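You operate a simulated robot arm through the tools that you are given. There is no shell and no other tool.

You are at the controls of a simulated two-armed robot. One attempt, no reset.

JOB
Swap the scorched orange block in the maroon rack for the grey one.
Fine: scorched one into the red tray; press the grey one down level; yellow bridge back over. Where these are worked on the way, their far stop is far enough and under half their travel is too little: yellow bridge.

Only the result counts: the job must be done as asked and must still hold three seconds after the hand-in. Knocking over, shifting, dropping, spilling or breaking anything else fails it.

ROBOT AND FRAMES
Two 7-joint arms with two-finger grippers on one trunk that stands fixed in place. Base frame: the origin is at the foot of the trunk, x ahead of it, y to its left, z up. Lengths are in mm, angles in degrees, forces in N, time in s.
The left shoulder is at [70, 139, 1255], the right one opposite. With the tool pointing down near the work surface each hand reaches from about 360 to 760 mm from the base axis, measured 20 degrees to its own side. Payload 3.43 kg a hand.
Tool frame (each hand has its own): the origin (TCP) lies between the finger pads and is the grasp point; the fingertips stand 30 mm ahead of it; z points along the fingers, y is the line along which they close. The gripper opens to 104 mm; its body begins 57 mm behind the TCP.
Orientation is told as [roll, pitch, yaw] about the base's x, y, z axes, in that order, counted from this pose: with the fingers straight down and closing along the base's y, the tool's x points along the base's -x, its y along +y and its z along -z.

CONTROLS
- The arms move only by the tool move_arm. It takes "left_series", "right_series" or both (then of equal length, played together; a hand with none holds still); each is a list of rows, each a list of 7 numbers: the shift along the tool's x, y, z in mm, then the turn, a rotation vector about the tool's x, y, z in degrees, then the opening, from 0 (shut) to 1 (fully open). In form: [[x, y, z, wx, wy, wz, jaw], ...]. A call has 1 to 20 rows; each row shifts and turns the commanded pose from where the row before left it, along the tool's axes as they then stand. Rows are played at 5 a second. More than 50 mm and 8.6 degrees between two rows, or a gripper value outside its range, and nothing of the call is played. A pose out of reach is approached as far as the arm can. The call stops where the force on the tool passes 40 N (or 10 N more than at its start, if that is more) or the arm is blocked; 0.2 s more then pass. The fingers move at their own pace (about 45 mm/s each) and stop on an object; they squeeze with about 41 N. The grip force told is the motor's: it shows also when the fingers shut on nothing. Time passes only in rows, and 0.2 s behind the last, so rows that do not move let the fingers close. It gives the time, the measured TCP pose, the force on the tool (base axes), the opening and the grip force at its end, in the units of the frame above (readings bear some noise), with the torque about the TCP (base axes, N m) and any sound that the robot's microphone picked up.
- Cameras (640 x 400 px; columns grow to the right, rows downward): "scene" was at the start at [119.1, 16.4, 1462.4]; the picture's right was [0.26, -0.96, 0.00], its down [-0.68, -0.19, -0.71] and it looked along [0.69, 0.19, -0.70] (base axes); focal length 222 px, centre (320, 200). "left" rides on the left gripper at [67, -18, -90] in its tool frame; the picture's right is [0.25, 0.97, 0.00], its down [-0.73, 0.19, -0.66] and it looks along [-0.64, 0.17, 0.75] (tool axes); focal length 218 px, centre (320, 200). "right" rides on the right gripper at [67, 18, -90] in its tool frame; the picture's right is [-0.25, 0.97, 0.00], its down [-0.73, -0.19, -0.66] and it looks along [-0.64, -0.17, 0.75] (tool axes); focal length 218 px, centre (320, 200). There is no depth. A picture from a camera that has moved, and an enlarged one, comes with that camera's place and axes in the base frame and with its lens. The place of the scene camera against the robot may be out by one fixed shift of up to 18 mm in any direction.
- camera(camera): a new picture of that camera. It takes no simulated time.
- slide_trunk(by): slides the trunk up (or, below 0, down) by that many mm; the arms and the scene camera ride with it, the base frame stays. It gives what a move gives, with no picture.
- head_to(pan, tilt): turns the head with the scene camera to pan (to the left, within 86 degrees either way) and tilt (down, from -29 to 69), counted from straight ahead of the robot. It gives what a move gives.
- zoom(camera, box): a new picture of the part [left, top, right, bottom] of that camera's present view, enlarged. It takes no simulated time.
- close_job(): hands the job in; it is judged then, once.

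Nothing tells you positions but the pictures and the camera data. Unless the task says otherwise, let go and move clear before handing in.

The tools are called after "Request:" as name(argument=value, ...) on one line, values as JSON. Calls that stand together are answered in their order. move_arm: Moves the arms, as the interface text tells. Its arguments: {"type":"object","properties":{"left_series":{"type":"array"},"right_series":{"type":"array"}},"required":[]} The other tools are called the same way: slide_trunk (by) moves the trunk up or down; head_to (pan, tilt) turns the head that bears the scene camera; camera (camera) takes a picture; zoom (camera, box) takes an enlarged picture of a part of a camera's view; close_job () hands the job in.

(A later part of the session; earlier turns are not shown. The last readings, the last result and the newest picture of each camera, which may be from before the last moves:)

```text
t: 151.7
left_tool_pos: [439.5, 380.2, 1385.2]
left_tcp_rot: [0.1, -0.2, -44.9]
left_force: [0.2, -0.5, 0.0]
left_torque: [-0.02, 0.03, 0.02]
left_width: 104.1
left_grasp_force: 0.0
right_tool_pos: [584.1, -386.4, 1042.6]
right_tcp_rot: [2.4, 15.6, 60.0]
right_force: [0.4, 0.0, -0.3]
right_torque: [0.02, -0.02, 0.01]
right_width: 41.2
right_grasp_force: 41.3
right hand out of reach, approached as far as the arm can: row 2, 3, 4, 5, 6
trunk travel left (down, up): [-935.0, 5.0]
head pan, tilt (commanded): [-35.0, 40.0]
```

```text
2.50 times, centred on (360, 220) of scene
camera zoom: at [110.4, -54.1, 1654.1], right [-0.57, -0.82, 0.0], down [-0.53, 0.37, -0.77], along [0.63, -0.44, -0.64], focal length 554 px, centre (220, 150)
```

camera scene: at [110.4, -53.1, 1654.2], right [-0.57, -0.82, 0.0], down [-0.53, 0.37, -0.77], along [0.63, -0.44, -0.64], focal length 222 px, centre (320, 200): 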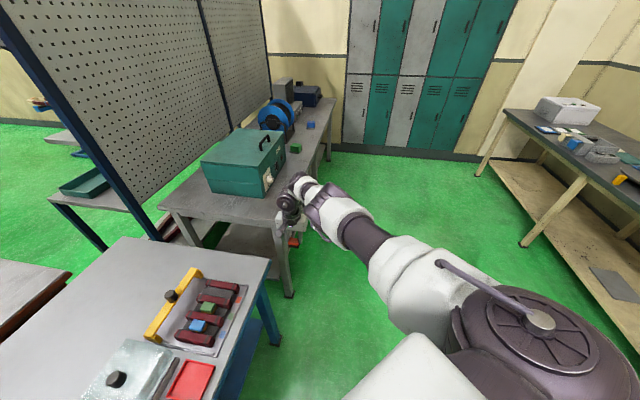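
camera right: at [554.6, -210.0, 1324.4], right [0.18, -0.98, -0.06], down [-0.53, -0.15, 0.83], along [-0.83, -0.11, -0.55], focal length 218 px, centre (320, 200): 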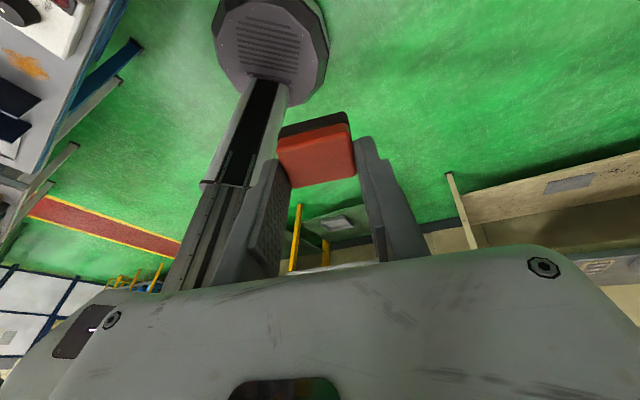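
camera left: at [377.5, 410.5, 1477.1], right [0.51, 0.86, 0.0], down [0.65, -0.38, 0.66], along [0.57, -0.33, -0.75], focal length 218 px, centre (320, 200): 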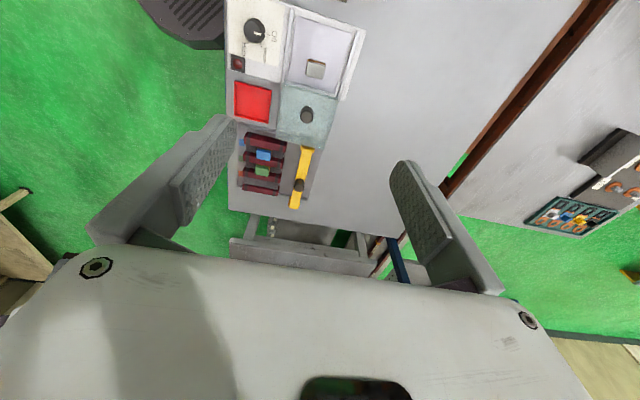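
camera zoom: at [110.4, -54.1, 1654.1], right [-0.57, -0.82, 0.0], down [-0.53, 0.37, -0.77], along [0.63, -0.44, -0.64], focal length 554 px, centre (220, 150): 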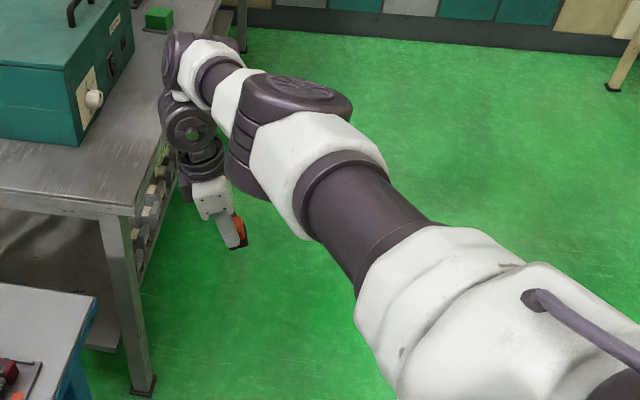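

That roll axis was a little off. A cleaner way is to point the hand along the forearm, where rolling it turns the upper arm directly; I'll first return to the vertical pose at the previous spot.

Request:
move_arm(right_series=[[-36, 3, 10, 1.2, -7.8, 2, 0], [-36, 3, 10, 1.2, -7.8, 2, 0], [-36, 3, 10, 0, 0, 2, 0], [0, 0, 0, 0, 0, 0, 0]])

Request:
zoom(camera="scene", box=[240, 140, 480, 300])

```text
t: 152.7
left_tool_pos: [439.6, 379.3, 1385.9]
left_tcp_rot: [-0.1, -0.2, -45.0]
left_force: [0.2, 0.1, 0.4]
left_torque: [-0.02, 0.02, 0.01]
left_width: 104.0
left_grasp_force: 0.1
right_tool_pos: [630.5, -300.8, 1009.6]
right_tcp_rot: [-0.7, 0.4, 53.9]
right_force: [-0.1, -0.7, -1.1]
right_torque: [0.01, 0.02, 0.02]
right_width: 41.0
right_grasp_force: 41.4
right hand out of reach, approached as far as the arm can: row 2
trunk travel left (down, up): [-935.0, 5.0]
head pan, tilt (commanded): [-35.0, 40.0]
```

```text
2.50 times, centred on (360, 220) of scene
camera zoom: at [110.2, -54.5, 1654.1], right [-0.57, -0.82, 0.0], down [-0.53, 0.37, -0.77], along [0.63, -0.44, -0.64], focal length 554 px, centre (220, 150)
```

zoom: 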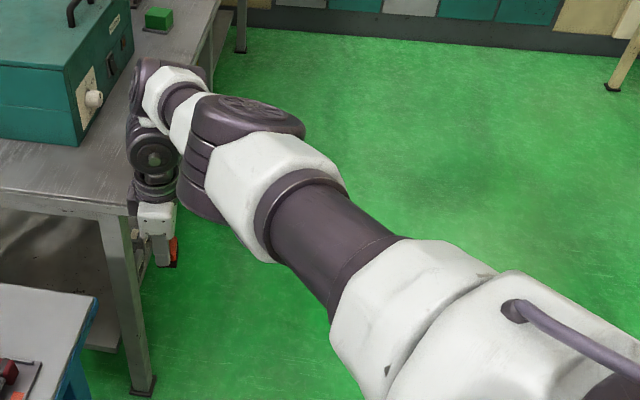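

The arm is vertical-handed again with the elbow facing down. I'll swing the hand outward to point along the forearm.

Request:
move_arm(right_series=[[-16.9, -34.7, 0, 7.2, -3.5, 0, 0], [-16.9, -34.7, 0, 7.2, -3.5, 0, 0], [-16.9, -34.7, 0, 7.2, -3.5, 0, 0], [-16.9, -34.7, 0, 7.2, -3.5, 0, 0], [-16.9, -34.7, 0, 7.2, -3.5, 0, 0], [-16.9, -34.7, 0, 7.2, -3.5, 0, 0], [-16.9, -34.7, 0, 7.2, -3.5, 0, 0]])

Request:
zoom(camera="scene", box=[200, 100, 500, 300])

```text
t: 154.3
left_tool_pos: [440.3, 377.8, 1386.5]
left_tcp_rot: [0.0, -0.1, -45.0]
left_force: [0.5, 0.5, -0.8]
left_torque: [0.01, 0.03, 0.0]
left_width: 103.9
left_grasp_force: 0.1
right_tool_pos: [846.7, -354.9, 1124.9]
right_tcp_rot: [-53.6, -21.1, 64.7]
right_force: [-0.2, 0.4, -1.3]
right_torque: [-0.02, 0.02, 0.04]
right_width: 41.1
right_grasp_force: 40.6
right hand out of reach, approached as far as the arm can: row 1, 2
trunk travel left (down, up): [-935.0, 5.0]
head pan, tilt (commanded): [-35.0, 40.0]
```

```text
2.00 times, centred on (350, 200) of scene
camera zoom: at [110.1, -55.5, 1654.1], right [-0.57, -0.82, 0.0], down [-0.53, 0.37, -0.77], along [0.63, -0.44, -0.64], focal length 444 px, centre (260, 200)
```

zoom: 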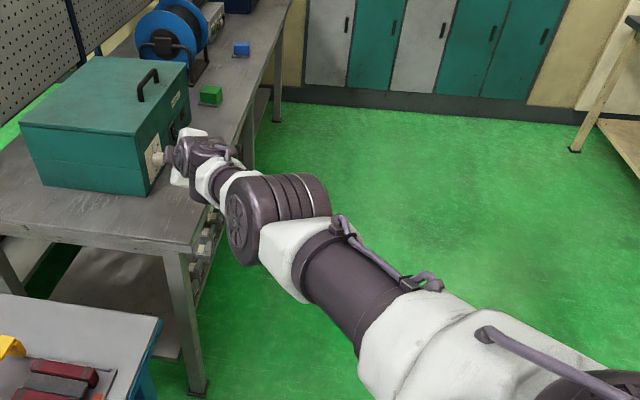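

The elbow turned a further quarter the right way during that swing. Now I'll roll the hand about its own axis to carry it on until the elbow faces up.

Request:
move_arm(right_series=[[0, 0, 0, 0, 0, -8.5, 0], [0, 0, 0, 0, 0, -8.5, 0], [0, 0, 0, 0, 0, -8.5, 0], [0, 0, 0, 0, 0, -8.5, 0], [0, 0, 0, 0, 0, -8.5, 0], [0, 0, 0, 0, 0, -8.5, 0], [0, 0, 0, 0, 0, -8.5, 0], [0, 0, 0, 0, 0, -8.5, 0], [0, 0, 0, 0, 0, -8.5, 0], [0, 0, 0, 0, 0, -8.5, 0]])

Request:
zoom(camera="scene", box=[200, 100, 500, 300])

```text
t: 156.5
left_tool_pos: [439.7, 379.9, 1385.5]
left_tcp_rot: [0.0, -0.4, -45.0]
left_force: [0.4, -0.8, 0.2]
left_torque: [0.0, 0.0, -0.01]
left_width: 103.8
left_grasp_force: 0.0
right_tool_pos: [847.9, -354.5, 1128.9]
right_tcp_rot: [-37.3, 46.0, 122.7]
right_force: [0.5, 0.0, -0.6]
right_torque: [0.02, 0.02, 0.0]
right_width: 41.0
right_grasp_force: 40.6
right hand out of reach, approached as far as the arm can: row 1
trunk travel left (down, up): [-935.0, 5.0]
head pan, tilt (commanded): [-35.0, 40.0]
```

```text
2.00 times, centred on (350, 200) of scene
camera zoom: at [110.3, -54.1, 1654.1], right [-0.57, -0.82, 0.0], down [-0.53, 0.37, -0.77], along [0.63, -0.44, -0.64], focal length 444 px, centre (260, 200)
```

zoom: 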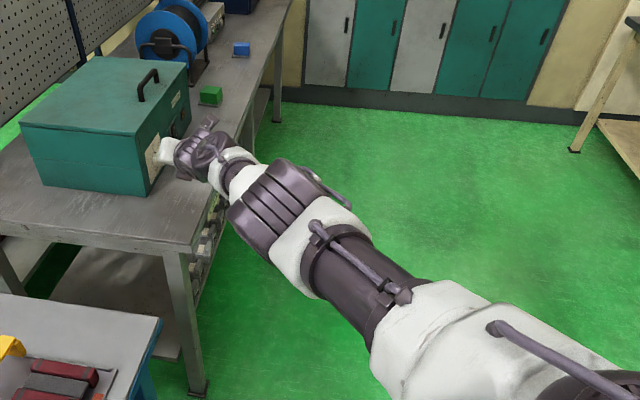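

The cabled side of the elbow is coming up. I'll keep rolling.

Request:
move_arm(right_series=[[0, 0, 0, 0, 0, -8.5, 0], [0, 0, 0, 0, 0, -8.5, 0], [0, 0, 0, 0, 0, -8.5, 0], [0, 0, 0, 0, 0, -8.5, 0], [0, 0, 0, 0, 0, -8.5, 0], [0, 0, 0, 0, 0, -8.5, 0], [0, 0, 0, 0, 0, -8.5, 0], [0, 0, 0, 0, 0, -8.5, 0], [0, 0, 0, 0, 0, -8.5, 0], [0, 0, 0, 0, 0, -8.5, 0]])

Request:
zoom(camera="scene", box=[200, 100, 500, 300])

```text
t: 158.7
left_tool_pos: [440.7, 378.9, 1386.5]
left_tcp_rot: [0.0, -0.1, -45.0]
left_force: [0.4, -0.1, -0.7]
left_torque: [-0.01, 0.02, 0.0]
left_width: 103.9
left_grasp_force: 0.0
right_tool_pos: [844.5, -355.6, 1130.7]
right_tcp_rot: [51.0, 28.9, -121.9]
right_force: [-0.1, 1.1, 0.0]
right_torque: [-0.01, 0.02, 0.0]
right_width: 40.9
right_grasp_force: 40.6
right hand out of reach, approached as far as the arm can: row 10
trunk travel left (down, up): [-935.0, 5.0]
head pan, tilt (commanded): [-35.0, 40.0]
```

```text
2.00 times, centred on (350, 200) of scene
camera zoom: at [110.0, -55.2, 1654.1], right [-0.57, -0.82, 0.0], down [-0.53, 0.37, -0.77], along [0.63, -0.44, -0.64], focal length 444 px, centre (260, 200)
```

zoom: 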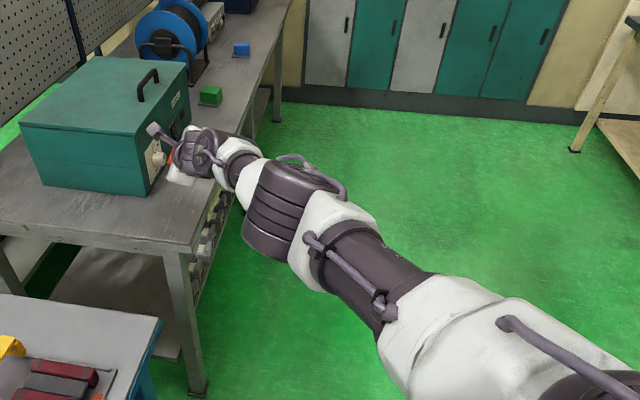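

The elbow faces up now, as in the good posture. I'll swing the hand back down to vertical.

Request:
move_arm(right_series=[[-22.5, -31.7, 0, 6.59, -4.68, 0, 0], [-22.5, -31.7, 0, 6.59, -4.68, 0, 0], [-22.5, -31.7, 0, 6.59, -4.68, 0, 0], [-22.5, -31.7, 0, 6.59, -4.68, 0, 0], [-22.5, -31.7, 0, 6.59, -4.68, 0, 0], [-22.5, -31.7, 0, 6.59, -4.68, 0, 0], [-22.5, -31.7, 0, 6.59, -4.68, 0, 0]])

Request:
zoom(camera="scene", box=[200, 100, 500, 300])

```text
t: 160.3
left_tool_pos: [439.1, 378.4, 1385.5]
left_tcp_rot: [0.0, -0.2, -45.1]
left_force: [1.4, 0.2, 0.5]
left_torque: [0.03, -0.02, 0.02]
left_width: 103.9
left_grasp_force: 0.0
right_tool_pos: [623.7, -322.9, 1001.6]
right_tcp_rot: [-0.2, -0.1, -135.9]
right_force: [0.8, 0.4, -1.3]
right_torque: [-0.02, 0.01, 0.01]
right_width: 40.9
right_grasp_force: 40.6
right hand out of reach, approached as far as the arm can: row 3
trunk travel left (down, up): [-935.0, 5.0]
head pan, tilt (commanded): [-35.0, 40.0]
```

```text
2.00 times, centred on (350, 200) of scene
camera zoom: at [109.8, -54.3, 1654.2], right [-0.57, -0.82, 0.0], down [-0.53, 0.37, -0.77], along [0.63, -0.44, -0.64], focal length 444 px, centre (260, 200)
```

zoom: 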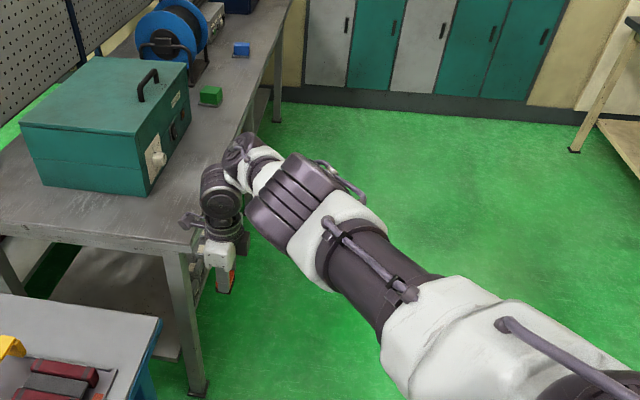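

The hand hangs vertical again with the elbow facing up and right. I'll now pull inward and leftward to fold it.

Request:
move_arm(right_series=[[-7.6, -35.2, -5, 0, 0, 0, 0], [-7.6, -35.2, -5, 0, 0, 0, 0], [-7.6, -35.2, -5, 0, 0, 0, 0], [-7.6, -35.2, -5, 0, 0, 0, 0]])

Request:
zoom(camera="scene", box=[200, 100, 500, 300])

```text
t: 161.3
left_tool_pos: [438.4, 380.0, 1385.3]
left_tcp_rot: [0.0, -0.2, -45.1]
left_force: [0.4, 0.2, -0.3]
left_torque: [0.01, 0.0, 0.01]
left_width: 104.2
left_grasp_force: 0.2
right_tool_pos: [506.1, -243.0, 1022.7]
right_tcp_rot: [-0.1, -0.1, -136.0]
right_force: [-0.2, 0.0, -0.6]
right_torque: [0.0, -0.02, 0.0]
right_width: 40.8
right_grasp_force: 41.0
trunk travel left (down, up): [-935.0, 5.0]
head pan, tilt (commanded): [-35.0, 40.0]
```

```text
2.00 times, centred on (350, 200) of scene
camera zoom: at [109.3, -53.4, 1654.2], right [-0.57, -0.82, 0.0], down [-0.53, 0.37, -0.77], along [0.63, -0.44, -0.64], focal length 444 px, centre (260, 200)
```

zoom: 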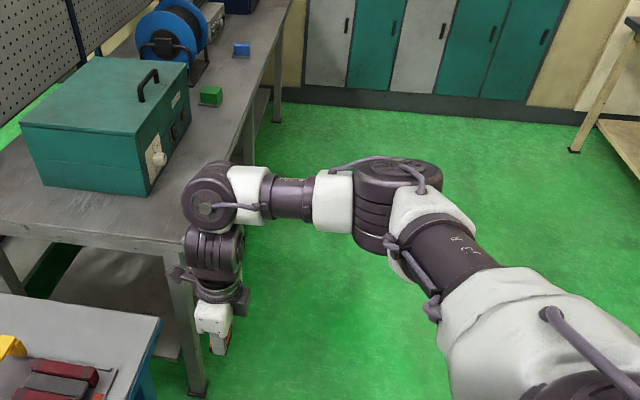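

The arm is back in its good posture: elbow out to the right, forearm pointing left, hand hanging. I'll turn the hand to yaw 135 and carry the block toward the tray.

Request:
move_arm(right_series=[[0, 0, 0, 0, 0, 8.1, 0], [0, 0, 0, 0, 0, 8.1, 0], [0, 0, 0, 0, 0, 8.1, 0], [0, 0, 0, 0, 0, 8.1, 0], [0, 0, 0, 0, 0, 8.1, 0], [0, 0, 0, 0, 0, 8.1, 0], [0, 0, 0, 0, 0, 8.1, 0], [0, 0, 0, 0, 0, 8.1, 0], [0, 0, 0, 0, 0, 8.1, 0], [0, 0, 0, 0, 0, 8.1, 0], [0, 0, 0, 0, 0, 8.0, 0]])

Request:
move_arm(right_series=[[-28.3, -28.3, -5, 0, 0, 0, 0], [-28.3, -28.3, -5, 0, 0, 0, 0], [-28.3, -28.3, -5, 0, 0, 0, 0], [-28.3, -28.3, -5, 0, 0, 0, 0], [-28.3, -28.3, -5, 0, 0, 0, 0]])

```text
t: 163.7
left_tool_pos: [439.7, 380.4, 1386.4]
left_tcp_rot: [0.0, -0.2, -45.0]
left_force: [0.4, -0.1, -0.5]
left_torque: [0.0, -0.02, -0.03]
left_width: 104.0
left_grasp_force: 0.0
right_tool_pos: [506.6, -241.4, 1021.7]
right_tcp_rot: [0.1, -0.1, 134.9]
right_force: [-0.4, 0.6, 0.1]
right_torque: [0.03, -0.04, 0.0]
right_width: 41.1
right_grasp_force: 41.1
trunk travel left (down, up): [-935.0, 5.0]
head pan, tilt (commanded): [-35.0, 40.0]
```

```text
t: 164.9
left_tool_pos: [441.2, 382.9, 1384.6]
left_tcp_rot: [-0.1, -0.3, -45.0]
left_force: [-0.6, 1.1, 0.1]
left_torque: [-0.04, 0.0, 0.01]
left_width: 104.2
left_grasp_force: 0.2
right_tool_pos: [504.1, -37.8, 1048.8]
right_tcp_rot: [0.1, 0.0, 135.0]
right_force: [-0.5, 0.8, 0.1]
right_torque: [-0.01, 0.01, -0.01]
right_width: 41.3
right_grasp_force: 40.7
trunk travel left (down, up): [-935.0, 5.0]
head pan, tilt (commanded): [-35.0, 40.0]
```

Free all the way so far. I'll continue left to above the red tray's right part.

Request:
move_arm(right_series=[[-31.7, -20.4, 0, 0, 0, 0, 0], [-31.7, -20.4, 0, 0, 0, 0, 0], [-31.7, -20.4, 0, 0, 0, 0, 0], [-31.7, -20.4, 0, 0, 0, 0, 0], [-31.7, -20.4, 0, 0, 0, 0, 0]])

Request:
camera(camera="right")

Request:
head_to(pan=15, tilt=55)

Request:
camera(camera="scene")

```text
t: 166.1
left_tool_pos: [439.1, 382.6, 1385.2]
left_tcp_rot: [-0.1, -0.3, -45.0]
left_force: [0.4, 0.5, -1.3]
left_torque: [0.01, -0.04, 0.01]
left_width: 104.0
left_grasp_force: 0.1
right_tool_pos: [462.4, 146.1, 1047.5]
right_tcp_rot: [0.1, 0.0, 135.0]
right_force: [0.2, 0.9, -0.4]
right_torque: [-0.01, 0.0, 0.02]
right_width: 40.8
right_grasp_force: 40.9
trunk travel left (down, up): [-935.0, 5.0]
head pan, tilt (commanded): [-35.0, 40.0]
```

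```text
taken
camera right: at [499.2, 85.9, 1138.6], right [-0.86, -0.51, 0.0], down [-0.38, 0.65, 0.66], along [-0.33, 0.57, -0.75], focal length 218 px, centre (320, 200)
```

right: 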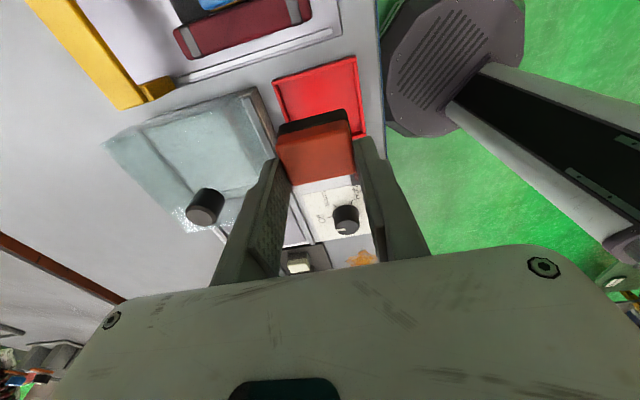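

```text
t: 167.2
left_tool_pos: [440.1, 379.3, 1385.4]
left_tcp_rot: [0.0, -0.3, -45.0]
left_force: [0.6, -0.7, 0.8]
left_torque: [-0.02, -0.01, 0.01]
left_width: 104.0
left_grasp_force: 0.0
right_tool_pos: [464.9, 143.5, 1048.4]
right_tcp_rot: [0.0, -0.1, 135.0]
right_force: [0.1, 1.1, -0.5]
right_torque: [0.02, 0.01, 0.02]
right_width: 40.8
right_grasp_force: 40.9
trunk travel left (down, up): [-935.0, 5.0]
head pan, tilt (commanded): [15.0, 55.0]
```

```text
taken
camera scene: at [110.1, 13.6, 1633.5], right [0.26, -0.97, 0.0], down [-0.79, -0.21, -0.57], along [0.55, 0.15, -0.82], focal length 222 px, centre (320, 200)
```

scene: 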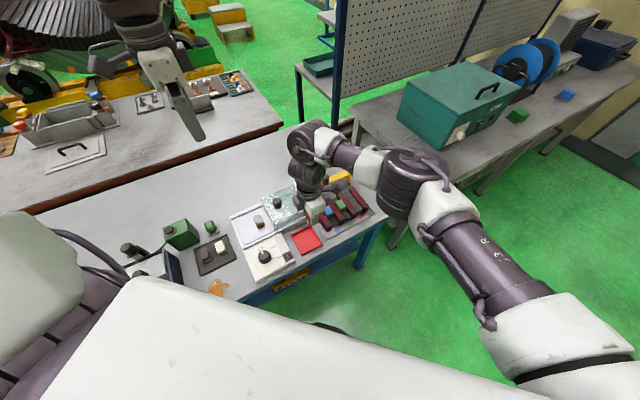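

The hand is over the tray's right part, and the tray's corners match my earlier estimate. I'll lower the trunk 100 mm, which also lowers the block toward the tray, then check.

Request:
slide_trunk(by=-100)

Request:
camera(camera="right")

Request:
zoom(camera="scene", box=[240, 150, 360, 260])

```text
t: 168.6
left_tool_pos: [440.0, 379.8, 1285.5]
left_tcp_rot: [-0.1, -0.3, -45.0]
left_force: [-0.6, -0.3, 0.2]
left_torque: [-0.01, -0.03, 0.0]
left_width: 103.9
left_grasp_force: 0.1
right_tool_pos: [464.4, 141.4, 948.0]
right_tcp_rot: [-0.1, -0.2, 135.1]
right_force: [0.3, -0.1, -1.4]
right_torque: [0.03, 0.01, 0.05]
right_width: 40.8
right_grasp_force: 41.0
trunk travel left (down, up): [-835.0, 105.0]
head pan, tilt (commanded): [15.0, 55.0]
```

```text
taken
camera right: at [500.1, 83.2, 1038.6], right [-0.86, -0.51, 0.0], down [-0.38, 0.65, 0.66], along [-0.33, 0.57, -0.75], focal length 218 px, centre (320, 200)
```

right: 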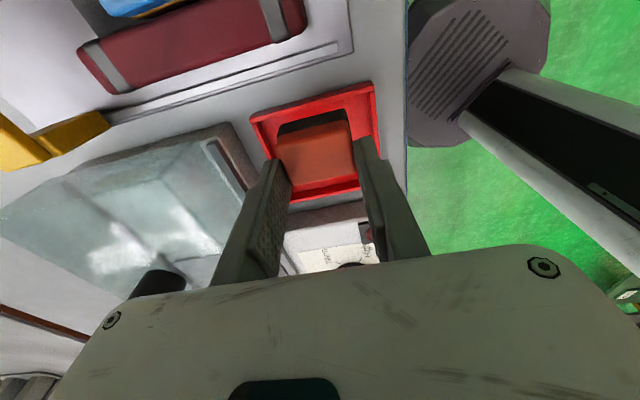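

```text
3.64 times, centred on (300, 205) of scene
camera zoom: at [110.0, 13.7, 1533.5], right [0.26, -0.97, 0.0], down [-0.79, -0.21, -0.57], along [0.55, 0.15, -0.82], focal length 806 px, centre (393, 182)
```

zoom: 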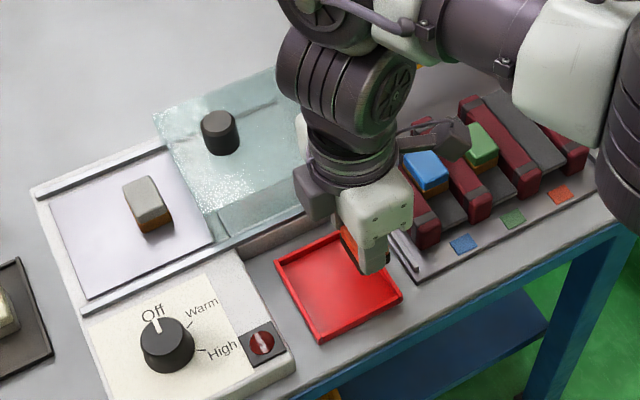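

The block is directly above the tray floor, slightly right of my target. I'll shift it 3 mm and lower in small steps until it touches.

Request:
move_arm(right_series=[[-2.8, 0, 12, 0, 0, 0, 0], [0, 0, 12, 0, 0, 0, 0], [0, 0, 8, 0, 0, 0, 0], [0, 0, 4, 0, 0, 0, 0]])

```text
t: 169.6
left_tool_pos: [437.5, 380.2, 1286.4]
left_tcp_rot: [0.0, -0.2, -45.0]
left_force: [0.2, 0.8, 0.0]
left_torque: [-0.03, -0.01, 0.04]
left_width: 103.8
left_grasp_force: 0.1
right_tool_pos: [460.0, 147.9, 913.5]
right_tcp_rot: [-0.2, -0.1, 135.1]
right_force: [-0.2, 1.4, 33.1]
right_torque: [-0.52, -0.5, 0.01]
right_width: 41.6
right_grasp_force: 40.5
trunk travel left (down, up): [-835.0, 105.0]
head pan, tilt (commanded): [15.0, 55.0]
```

It touched already with 33 N at z = 913.5. I'll ease up 4 mm and check that it is resting on the tray floor.

Request:
move_arm(right_series=[[0, 0, -3, 0, 0, 0, 0], [0, 0, 0, 0, 0, 0, 0]])

Request:
camera(camera="right")

Request:
zoom(camera="scene", box=[260, 180, 350, 250])

```text
t: 170.2
left_tool_pos: [439.2, 378.7, 1285.8]
left_tcp_rot: [-0.1, -0.3, -45.0]
left_force: [0.0, -0.2, 0.3]
left_torque: [0.0, 0.0, -0.01]
left_width: 104.0
left_grasp_force: 0.0
right_tool_pos: [460.4, 144.3, 915.5]
right_tcp_rot: [0.1, 0.0, 135.0]
right_force: [-0.1, -0.6, 2.1]
right_torque: [0.05, -0.05, -0.02]
right_width: 41.0
right_grasp_force: 40.5
trunk travel left (down, up): [-835.0, 105.0]
head pan, tilt (commanded): [15.0, 55.0]
```

```text
taken
camera right: at [497.0, 84.3, 1005.2], right [-0.86, -0.51, 0.0], down [-0.38, 0.65, 0.66], along [-0.33, 0.57, -0.75], focal length 218 px, centre (320, 200)
```

right: 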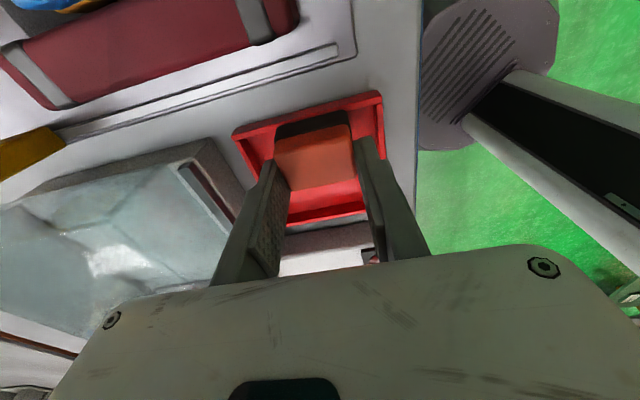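

```text
5.71 times, centred on (305, 215) of scene
camera zoom: at [109.2, 13.7, 1533.2], right [0.26, -0.97, 0.0], down [-0.79, -0.21, -0.57], along [0.55, 0.15, -0.82], focal length 1267 px, centre (406, 114)
```

zoom: 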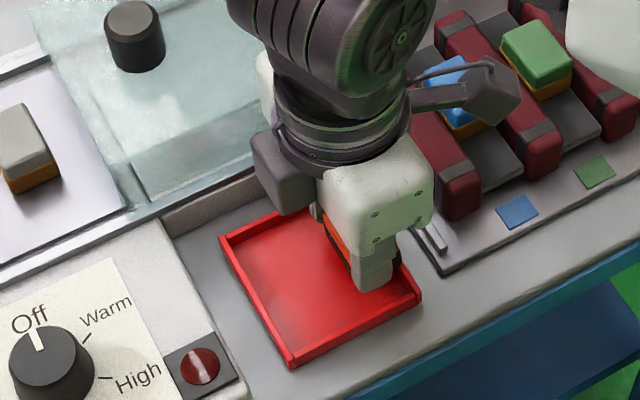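

I'll zoom in to verify that the block clears the tray's right wall.

Request:
zoom(camera="right", box=[220, 70, 400, 240])

Request:
zoom(camera="scene", box=[285, 200, 340, 250])

```text
2.35 times, centred on (310, 155) of right
camera zoom: at [497.0, 84.3, 1005.2], right [-0.86, -0.51, 0.0], down [-0.38, 0.65, 0.66], along [-0.33, 0.57, -0.75], focal length 514 px, centre (344, 306)
```

zoom: 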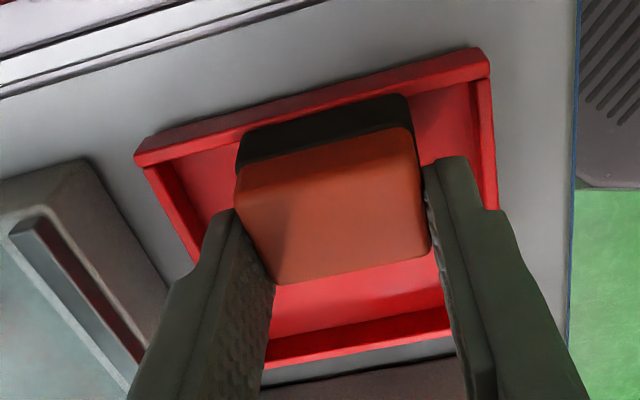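

```text
8.00 times, centred on (312, 225) of scene
camera zoom: at [109.2, 13.7, 1533.2], right [0.26, -0.97, 0.0], down [-0.79, -0.21, -0.57], along [0.55, 0.15, -0.82], focal length 1774 px, centre (380, 0)
```

zoom: 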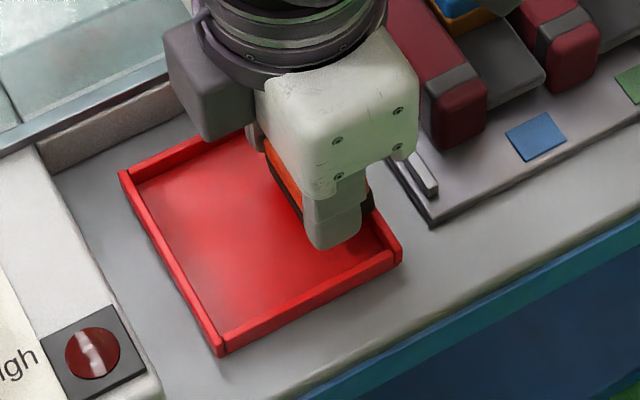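

The block sits inside the tray with the front finger close to the front wall. I'll open only slightly to release it and lift straight up before opening fully.

Request:
move_arm(right_series=[[0, 0, 0, 0, 0, 0, 0.44], [0, 0, 0, 0, 0, 0, 0.44], [0, 0, -8, 0, 0, 0, 0.45], [0, 0, -20, 0, 0, 0, 0.45], [0, 0, -35, 0, 0, 0, 0.6], [0, 0, -35, 0, 0, 0, 1]])

Request:
camera(camera="right")

Request:
zoom(camera="scene", box=[260, 180, 350, 250])

```text
t: 171.6
left_tool_pos: [440.0, 379.2, 1286.3]
left_tcp_rot: [0.0, -0.2, -45.0]
left_force: [0.2, 0.8, -0.4]
left_torque: [0.02, -0.01, -0.05]
left_width: 103.9
left_grasp_force: 0.0
right_tool_pos: [460.7, 143.4, 1014.5]
right_tcp_rot: [0.1, -0.1, 135.1]
right_force: [0.1, -0.4, -0.3]
right_torque: [0.01, 0.0, 0.01]
right_width: 97.2
right_grasp_force: 0.1
trunk travel left (down, up): [-835.0, 105.0]
head pan, tilt (commanded): [15.0, 55.0]
```

```text
taken
camera right: at [497.4, 83.4, 1104.0], right [-0.86, -0.51, 0.0], down [-0.38, 0.65, 0.66], along [-0.33, 0.57, -0.75], focal length 218 px, centre (320, 200)
```

right: 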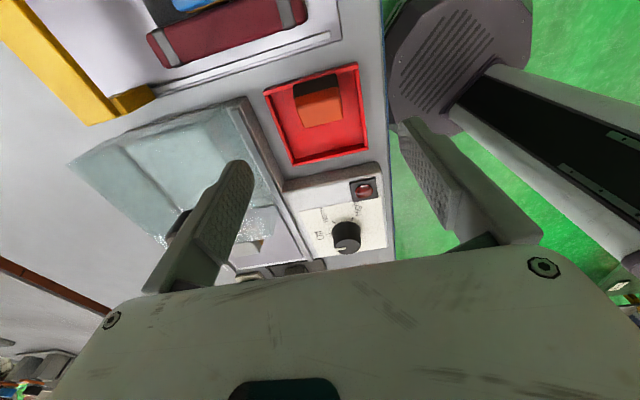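

```text
5.71 times, centred on (305, 215) of scene
camera zoom: at [109.2, 13.4, 1533.4], right [0.26, -0.97, 0.0], down [-0.79, -0.21, -0.57], along [0.55, 0.15, -0.82], focal length 1267 px, centre (406, 114)
```

zoom: 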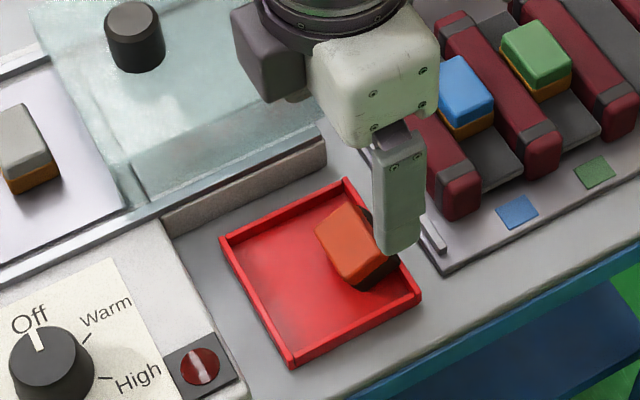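

The orange block is in the tray. I'll check whether it lies flat or leans on the wall.

Request:
zoom(camera="right", box=[250, 50, 390, 180])

Request:
zoom(camera="scene", box=[285, 200, 340, 250])

```text
3.08 times, centred on (320, 115) of right
camera zoom: at [497.4, 83.4, 1104.0], right [-0.86, -0.51, 0.0], down [-0.38, 0.65, 0.66], along [-0.33, 0.57, -0.75], focal length 672 px, centre (320, 462)
```

zoom: 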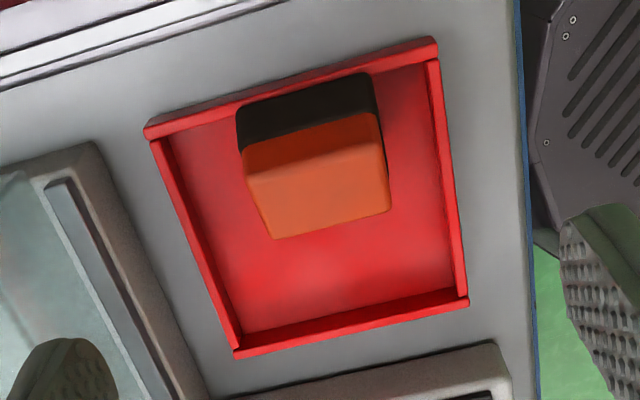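

```text
8.00 times, centred on (312, 225) of scene
camera zoom: at [109.2, 13.4, 1533.4], right [0.26, -0.97, 0.0], down [-0.79, -0.21, -0.57], along [0.55, 0.15, -0.82], focal length 1774 px, centre (380, 0)
```

zoom: 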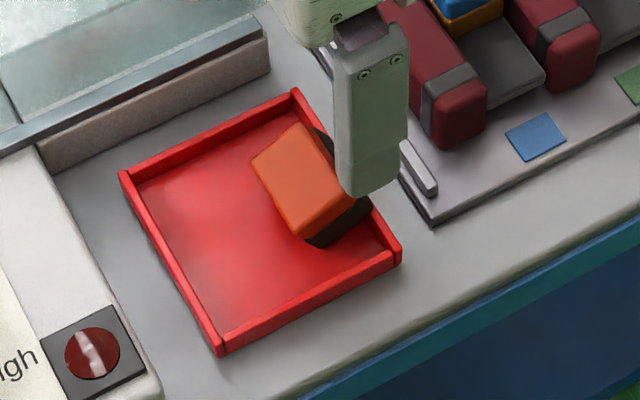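

The block's edge rests on the right wall, so it leans. I'll regrip it in place, lift it slightly, shift it about 6 mm left, and set it flat.

Request:
move_arm(right_series=[[0, 0, 35, 0, 0, 0, 0.62], [0, 0, 35, 0, 0, 0, 0.62], [0, 0, 29, 0, 0, 0, 0.62], [0, 0, 0, 0, 0, 0, 0.3], [0, 0, 0, 0, 0, 0, 0], [0, 0, 0, 0, 0, 0, 0], [0, 0, 0, 0, 0, 0, 0]])

Request:
zoom(camera="right", box=[220, 70, 400, 240])

```text
t: 173.2
left_tool_pos: [438.7, 380.6, 1285.7]
left_tcp_rot: [0.2, -0.2, -45.1]
left_force: [-0.3, -0.2, 0.6]
left_torque: [-0.01, 0.0, 0.0]
left_width: 104.0
left_grasp_force: 0.0
right_tool_pos: [462.5, 144.1, 914.0]
right_tcp_rot: [-0.1, -0.1, 135.0]
right_force: [0.2, -0.5, -0.3]
right_torque: [0.01, 0.0, 0.02]
right_width: 41.0
right_grasp_force: 41.0
trunk travel left (down, up): [-835.0, 105.0]
head pan, tilt (commanded): [15.0, 55.0]
```

```text
2.35 times, centred on (310, 155) of right
camera zoom: at [498.2, 83.4, 1004.6], right [-0.86, -0.51, 0.0], down [-0.38, 0.65, 0.66], along [-0.33, 0.57, -0.75], focal length 514 px, centre (344, 306)
```

zoom: 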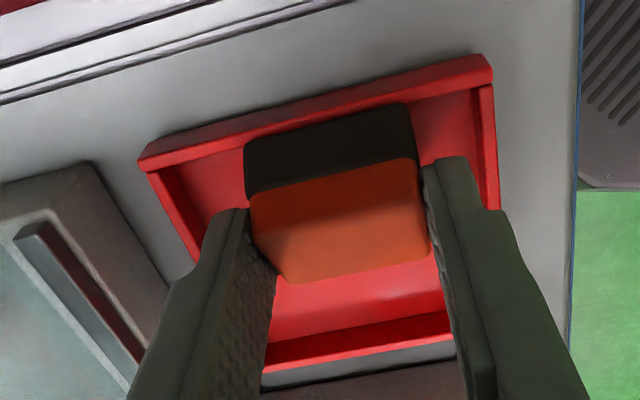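

Gripped again. I'll lift, shift left, and lower gently.

Request:
move_arm(right_series=[[0, 0, -15, 0, 0, 0, 0], [-8, 0, 0, 0, 0, 0, 0], [0, 0, 10, 0, 0, 0, 0], [0, 0, 5, 0, 0, 0, 0]])

Request:
zoom(camera="right", box=[220, 70, 400, 240])

```text
t: 174.2
left_tool_pos: [441.2, 379.2, 1285.3]
left_tcp_rot: [0.0, -0.2, -45.0]
left_force: [-0.1, 0.3, 0.6]
left_torque: [-0.03, 0.02, 0.01]
left_width: 104.1
left_grasp_force: 0.0
right_tool_pos: [457.2, 150.3, 914.7]
right_tcp_rot: [0.0, -0.1, 135.1]
right_force: [-0.6, -1.4, -0.3]
right_torque: [0.01, 0.01, 0.04]
right_width: 40.7
right_grasp_force: 40.7
trunk travel left (down, up): [-835.0, 105.0]
head pan, tilt (commanded): [15.0, 55.0]
```

```text
2.35 times, centred on (310, 155) of right
camera zoom: at [492.2, 90.5, 1004.8], right [-0.86, -0.51, 0.0], down [-0.38, 0.65, 0.66], along [-0.33, 0.57, -0.75], focal length 514 px, centre (344, 306)
```

zoom: 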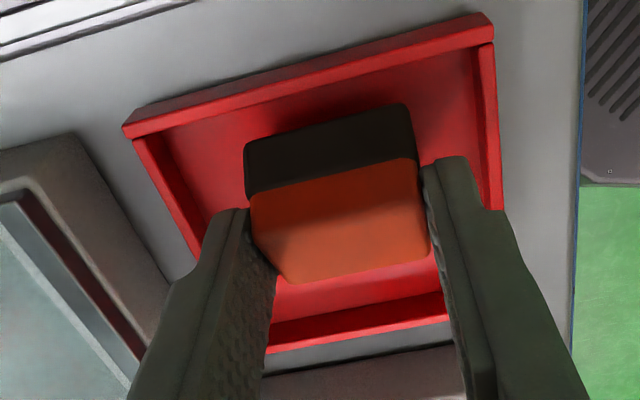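

It is clear of the wall now. I'll lower a few millimetres at a time to the floor.

Request:
move_arm(right_series=[[0, 0, 3, 0, 0, 0, 0], [0, 0, 2, 0, 0, 0, 0], [0, 0, 2, 0, 0, 0, 0]])

```text
t: 175.0
left_tool_pos: [437.1, 378.6, 1287.5]
left_tcp_rot: [0.0, -0.2, -45.0]
left_force: [0.5, -0.3, 0.1]
left_torque: [-0.03, -0.01, 0.02]
left_width: 103.8
left_grasp_force: 0.0
right_tool_pos: [456.5, 150.8, 908.1]
right_tcp_rot: [-0.3, 0.1, 135.1]
right_force: [5.8, 0.6, 37.7]
right_torque: [0.22, -0.17, -0.07]
right_width: 41.4
right_grasp_force: 40.8
trunk travel left (down, up): [-835.0, 105.0]
head pan, tilt (commanded): [15.0, 55.0]
```

It is on the floor now. I'll ease off, release slightly, and lift away.

Request:
move_arm(right_series=[[0, 0, -2, 0, 0, 0, 0], [0, 0, 0, 0, 0, 0, 0.44], [0, 0, 0, 0, 0, 0, 0.45], [0, 0, -10, 0, 0, 0, 0.45], [0, 0, -30, 0, 0, 0, 0.5], [0, 0, -40, 0, 0, 0, 1], [0, 0, -30, 0, 0, 0, 1]])

Request:
zoom(camera="right", box=[240, 40, 400, 190])

Request:
zoom(camera="scene", box=[285, 200, 340, 250])

```text
t: 176.6
left_tool_pos: [439.5, 380.9, 1286.2]
left_tcp_rot: [0.1, -0.1, -45.1]
left_force: [-0.9, 0.5, 0.4]
left_torque: [0.03, -0.05, 0.01]
left_width: 104.0
left_grasp_force: 0.1
right_tool_pos: [454.8, 150.0, 1019.3]
right_tcp_rot: [0.0, 0.0, 135.0]
right_force: [-0.6, 0.4, 0.3]
right_torque: [0.02, -0.02, 0.0]
right_width: 103.9
right_grasp_force: 0.2
trunk travel left (down, up): [-835.0, 105.0]
head pan, tilt (commanded): [15.0, 55.0]
```

```text
2.67 times, centred on (320, 115) of right
camera zoom: at [491.2, 90.1, 1108.9], right [-0.86, -0.51, 0.0], down [-0.38, 0.65, 0.66], along [-0.33, 0.57, -0.75], focal length 582 px, centre (320, 427)
```

zoom: 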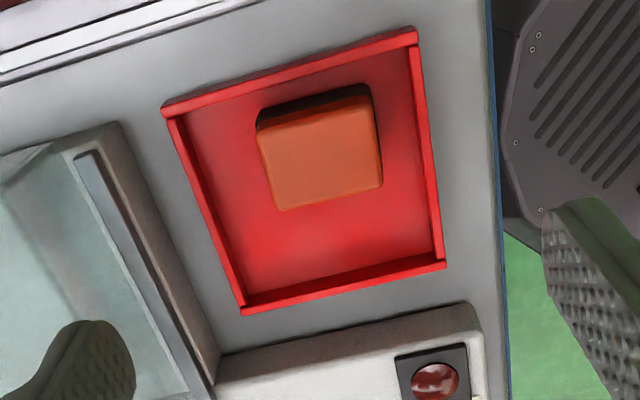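

```text
8.00 times, centred on (312, 225) of scene
camera zoom: at [109.3, 13.8, 1533.4], right [0.26, -0.97, 0.0], down [-0.79, -0.21, -0.57], along [0.55, 0.15, -0.82], focal length 1774 px, centre (380, 0)
```

zoom: 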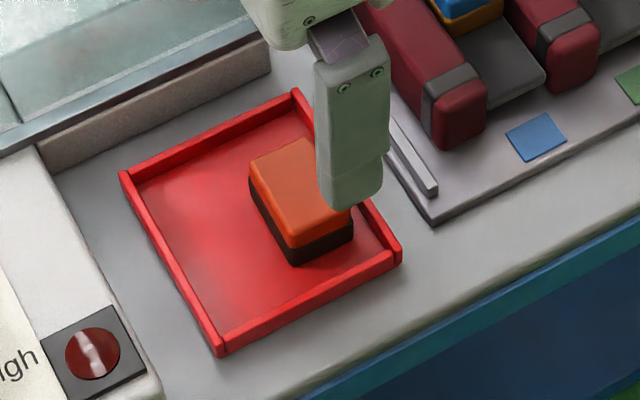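

The scorched block now lies flat inside the red tray. Next the left hand fetches the grey block, so I'll raise the right hand and move it back to its own side first.

Request:
move_arm(right_series=[[0, 0, -40, 0, 0, 0, 1], [0, 0, -40, 0, 0, 0, 1], [28.3, 28.3, -15, 0, 0, 0, 1], [28.3, 28.3, -15, 0, 0, 0, 1], [28.3, 28.3, -15, 0, 0, 0, 1], [28.3, 28.3, -15, 0, 0, 0, 1], [28.3, 28.3, -10, 0, 0, 0, 1], [28.3, 28.3, -10, 0, 0, 0, 1], [28.3, 28.3, -10, 0, 0, 0, 1], [28.3, 28.3, 0, 0, 0, 0, 1], [28.3, 28.3, 0, 0, 0, 0, 1]])

Request:
camera(camera="scene")

```text
t: 179.0
left_tool_pos: [438.9, 377.5, 1286.8]
left_tcp_rot: [0.1, 0.0, -45.0]
left_force: [-0.5, 0.0, -0.3]
left_torque: [0.03, -0.03, 0.0]
left_width: 104.3
left_grasp_force: 0.0
right_tool_pos: [456.3, -213.4, 1190.1]
right_tcp_rot: [-0.1, -0.2, 135.1]
right_force: [0.0, 0.0, -0.1]
right_torque: [0.06, 0.03, 0.0]
right_width: 104.1
right_grasp_force: 0.0
trunk travel left (down, up): [-835.0, 105.0]
head pan, tilt (commanded): [15.0, 55.0]
```

```text
taken
camera scene: at [109.2, 11.0, 1533.6], right [0.26, -0.97, 0.0], down [-0.79, -0.21, -0.57], along [0.55, 0.15, -0.82], focal length 222 px, centre (320, 200)
```

scene: 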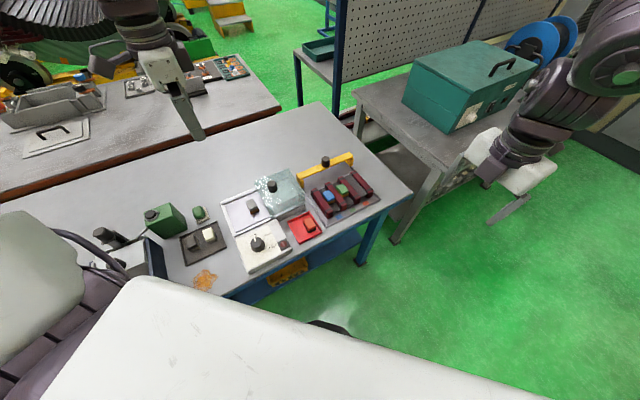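

Both hands are clear. I'll lower the trunk 255 mm so the left hand works at a comfortable height over the warmer and tray.

Request:
slide_trunk(by=-255)

Request:
camera(camera="left")

Request:
zoom(camera="left", box=[240, 0, 440, 140])

```text
t: 181.6
left_tool_pos: [441.0, 379.7, 1031.0]
left_tcp_rot: [0.0, -0.2, -45.0]
left_force: [0.0, 0.2, -0.1]
left_torque: [0.02, 0.01, -0.01]
left_width: 104.3
left_grasp_force: 0.0
right_tool_pos: [458.7, -211.5, 935.0]
right_tcp_rot: [0.0, -0.1, 135.0]
right_force: [0.8, -0.1, 0.6]
right_torque: [0.03, -0.01, -0.01]
right_width: 103.9
right_grasp_force: 0.2
trunk travel left (down, up): [-580.0, 360.0]
head pan, tilt (commanded): [15.0, 55.0]
```

```text
taken
camera left: at [379.6, 414.5, 1120.4], right [0.51, 0.86, 0.0], down [0.65, -0.38, 0.66], along [0.57, -0.33, -0.75], focal length 218 px, centre (320, 200)
```

left: 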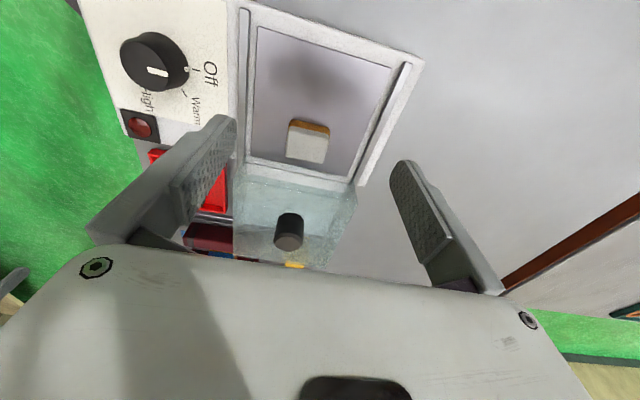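

```text
2.86 times, centred on (340, 70) of left
camera zoom: at [379.6, 414.5, 1120.4], right [0.51, 0.86, 0.0], down [0.65, -0.38, 0.66], along [0.57, -0.33, -0.75], focal length 624 px, centre (263, 571)
```

zoom: 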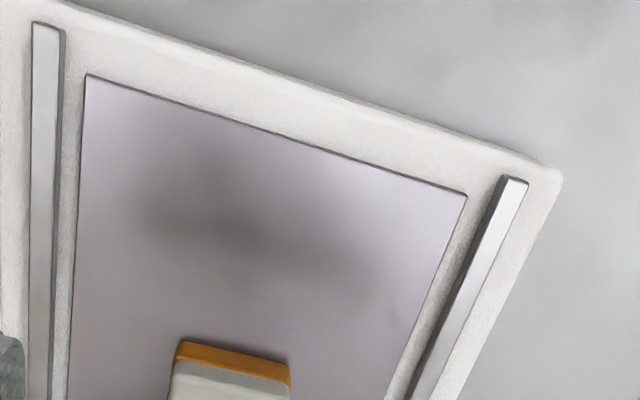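

The grey block is in view ahead of the left hand. I'll zoom on it to refine its centre, angle and height.

Request:
zoom(camera="left", box=[260, 100, 360, 180])

Request:
zoom(camera="scene", box=[200, 150, 320, 250])

```text
5.00 times, centred on (310, 140) of left
camera zoom: at [379.6, 414.5, 1120.4], right [0.51, 0.86, 0.0], down [0.65, -0.38, 0.66], along [0.57, -0.33, -0.75], focal length 1091 px, centre (370, 500)
```

zoom: 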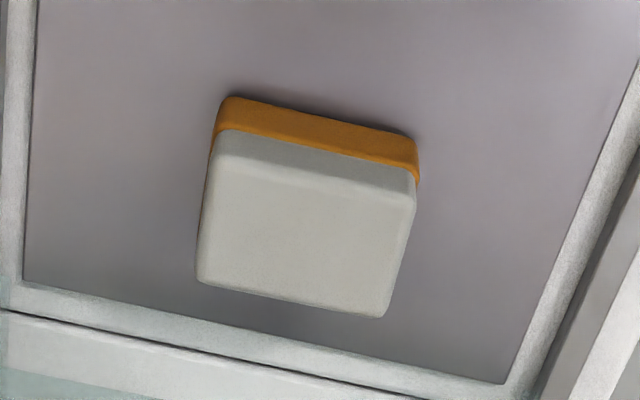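

```text
4.00 times, centred on (260, 200) of scene
camera zoom: at [109.8, 13.4, 1278.5], right [0.26, -0.97, 0.0], down [-0.79, -0.21, -0.57], along [0.55, 0.15, -0.82], focal length 887 px, centre (560, 200)
```

zoom: 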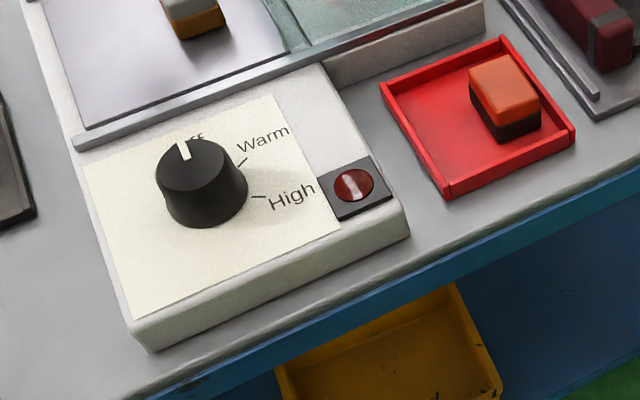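

The grey block is centred near (467, 346.5), turned about 47 degrees, with its top near z = 912. I'll move the left hand over it with the jaws at 65 mm and hover.

Request:
move_arm(left_series=[[-21, -2.6, 20, 0, 0, -2.3, 0.62], [-20.9, -2.5, 20, 0, 0, 0, 0.62], [0, 0, 20, 0, 0, 0, 0.62], [0, 0, 5, 0, 0, 0, 0.62]])

Request:
camera(camera="left")

Request:
zoom(camera="scene", box=[180, 90, 320, 200])

```text
t: 182.6
left_tool_pos: [466.1, 346.3, 966.6]
left_tcp_rot: [0.1, -0.1, -42.7]
left_force: [0.3, 0.2, -0.7]
left_torque: [0.01, 0.03, -0.01]
left_width: 64.4
left_grasp_force: 0.1
right_tool_pos: [457.5, -211.7, 933.8]
right_tcp_rot: [0.0, 0.0, 134.9]
right_force: [-0.5, 0.0, -0.2]
right_torque: [0.04, 0.02, 0.0]
right_width: 104.1
right_grasp_force: 0.1
trunk travel left (down, up): [-580.0, 360.0]
head pan, tilt (commanded): [15.0, 55.0]
```

```text
taken
camera left: at [405.2, 378.4, 1055.8], right [0.47, 0.88, 0.0], down [0.66, -0.35, 0.66], along [0.58, -0.31, -0.75], focal length 218 px, centre (320, 200)
```

left: 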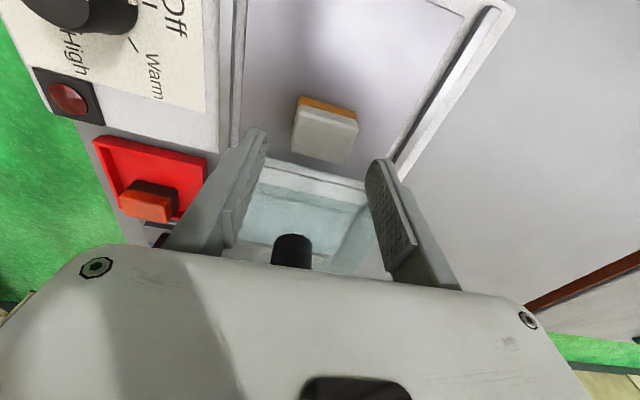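

```text
3.64 times, centred on (250, 145) of scene
camera zoom: at [110.2, 13.1, 1278.4], right [0.26, -0.97, 0.0], down [-0.79, -0.21, -0.57], along [0.55, 0.15, -0.82], focal length 806 px, centre (574, 400)
```

zoom: 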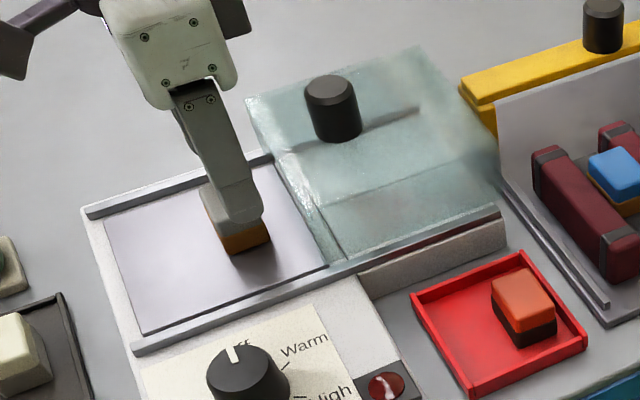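

The block is about 2.5 mm further back than the hand's centre. I'll shift that much and lower to z = 923.

Request:
move_arm(left_series=[[0, 2.5, 15, 0, 0, 0, 0.62], [0, 0, 15, 0, 0, 0, 0.62], [0, 0, 10, 0, 0, 0, 0.62], [0, 0, 3, 0, 0, 0, 0.62]])

Request:
camera(camera="left")

Request:
zoom(camera="scene", box=[200, 120, 300, 190])

```text
t: 183.6
left_tool_pos: [466.3, 348.0, 926.0]
left_tcp_rot: [0.2, -0.3, -42.6]
left_force: [-2.5, 1.4, 24.6]
left_torque: [-0.38, 0.81, -0.03]
left_width: 60.2
left_grasp_force: 0.0
right_tool_pos: [455.9, -211.0, 935.9]
right_tcp_rot: [-0.2, -0.1, 135.2]
right_force: [0.2, 0.7, 0.2]
right_torque: [-0.01, -0.02, 0.01]
right_width: 104.1
right_grasp_force: 0.1
trunk travel left (down, up): [-580.0, 360.0]
head pan, tilt (commanded): [15.0, 55.0]
```

```text
taken
camera left: at [404.6, 379.9, 1015.0], right [0.47, 0.88, 0.0], down [0.66, -0.35, 0.66], along [0.58, -0.31, -0.75], focal length 218 px, centre (320, 200)
```

left: 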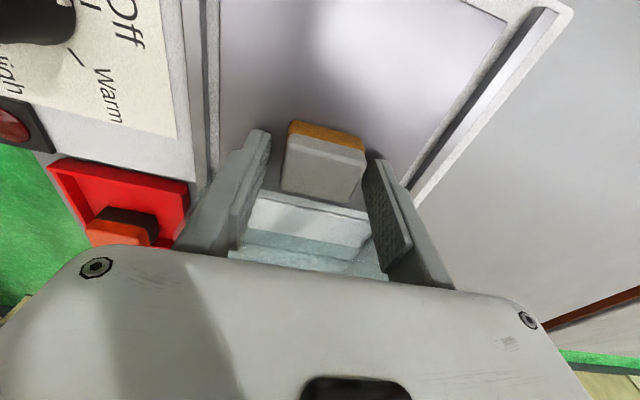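

```text
5.71 times, centred on (250, 155) of scene
camera zoom: at [107.1, 11.9, 1279.2], right [0.26, -0.97, 0.0], down [-0.79, -0.21, -0.58], along [0.56, 0.15, -0.82], focal length 1267 px, centre (720, 457)
```

zoom: 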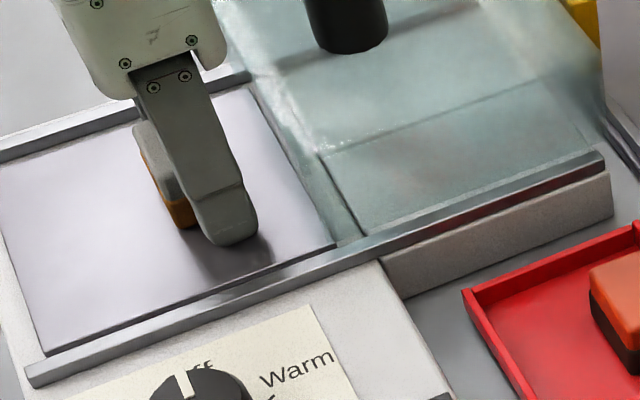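

The fingertips touched the warmer plate (25 N), so the plate is a bit higher than I judged. I'll rise 5 mm, shift 3 mm toward the block's centre, and close.

Request:
move_arm(left_series=[[0, 0, -5, 0, 0, 0, 0.62], [3, 0, 0, 0, 0, 0, 0.62], [0, 0, 0, 0, 0, 0, 0.3], [0, 0, 0, 0, 0, 0, 0], [0, 0, 0, 0, 0, 0, 0], [0, 0, 0, 0, 0, 0, 0]])

Request:
camera(camera="left")

```text
t: 185.0
left_tool_pos: [466.6, 351.7, 928.4]
left_tcp_rot: [0.0, -0.2, -42.7]
left_force: [0.0, 0.1, -0.3]
left_torque: [0.01, -0.02, -0.02]
left_width: 40.7
left_grasp_force: 41.1
right_tool_pos: [457.0, -211.9, 933.6]
right_tcp_rot: [0.0, -0.2, 134.9]
right_force: [0.3, 0.1, 0.6]
right_torque: [0.02, 0.0, -0.02]
right_width: 104.1
right_grasp_force: 0.1
trunk travel left (down, up): [-580.0, 360.0]
head pan, tilt (commanded): [15.0, 55.0]
```

```text
taken
camera left: at [404.7, 383.1, 1017.5], right [0.47, 0.88, 0.0], down [0.66, -0.35, 0.66], along [0.58, -0.31, -0.75], focal length 218 px, centre (320, 200)
```

left: 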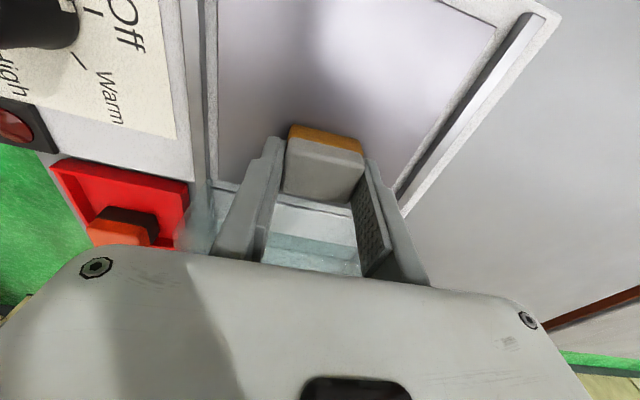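

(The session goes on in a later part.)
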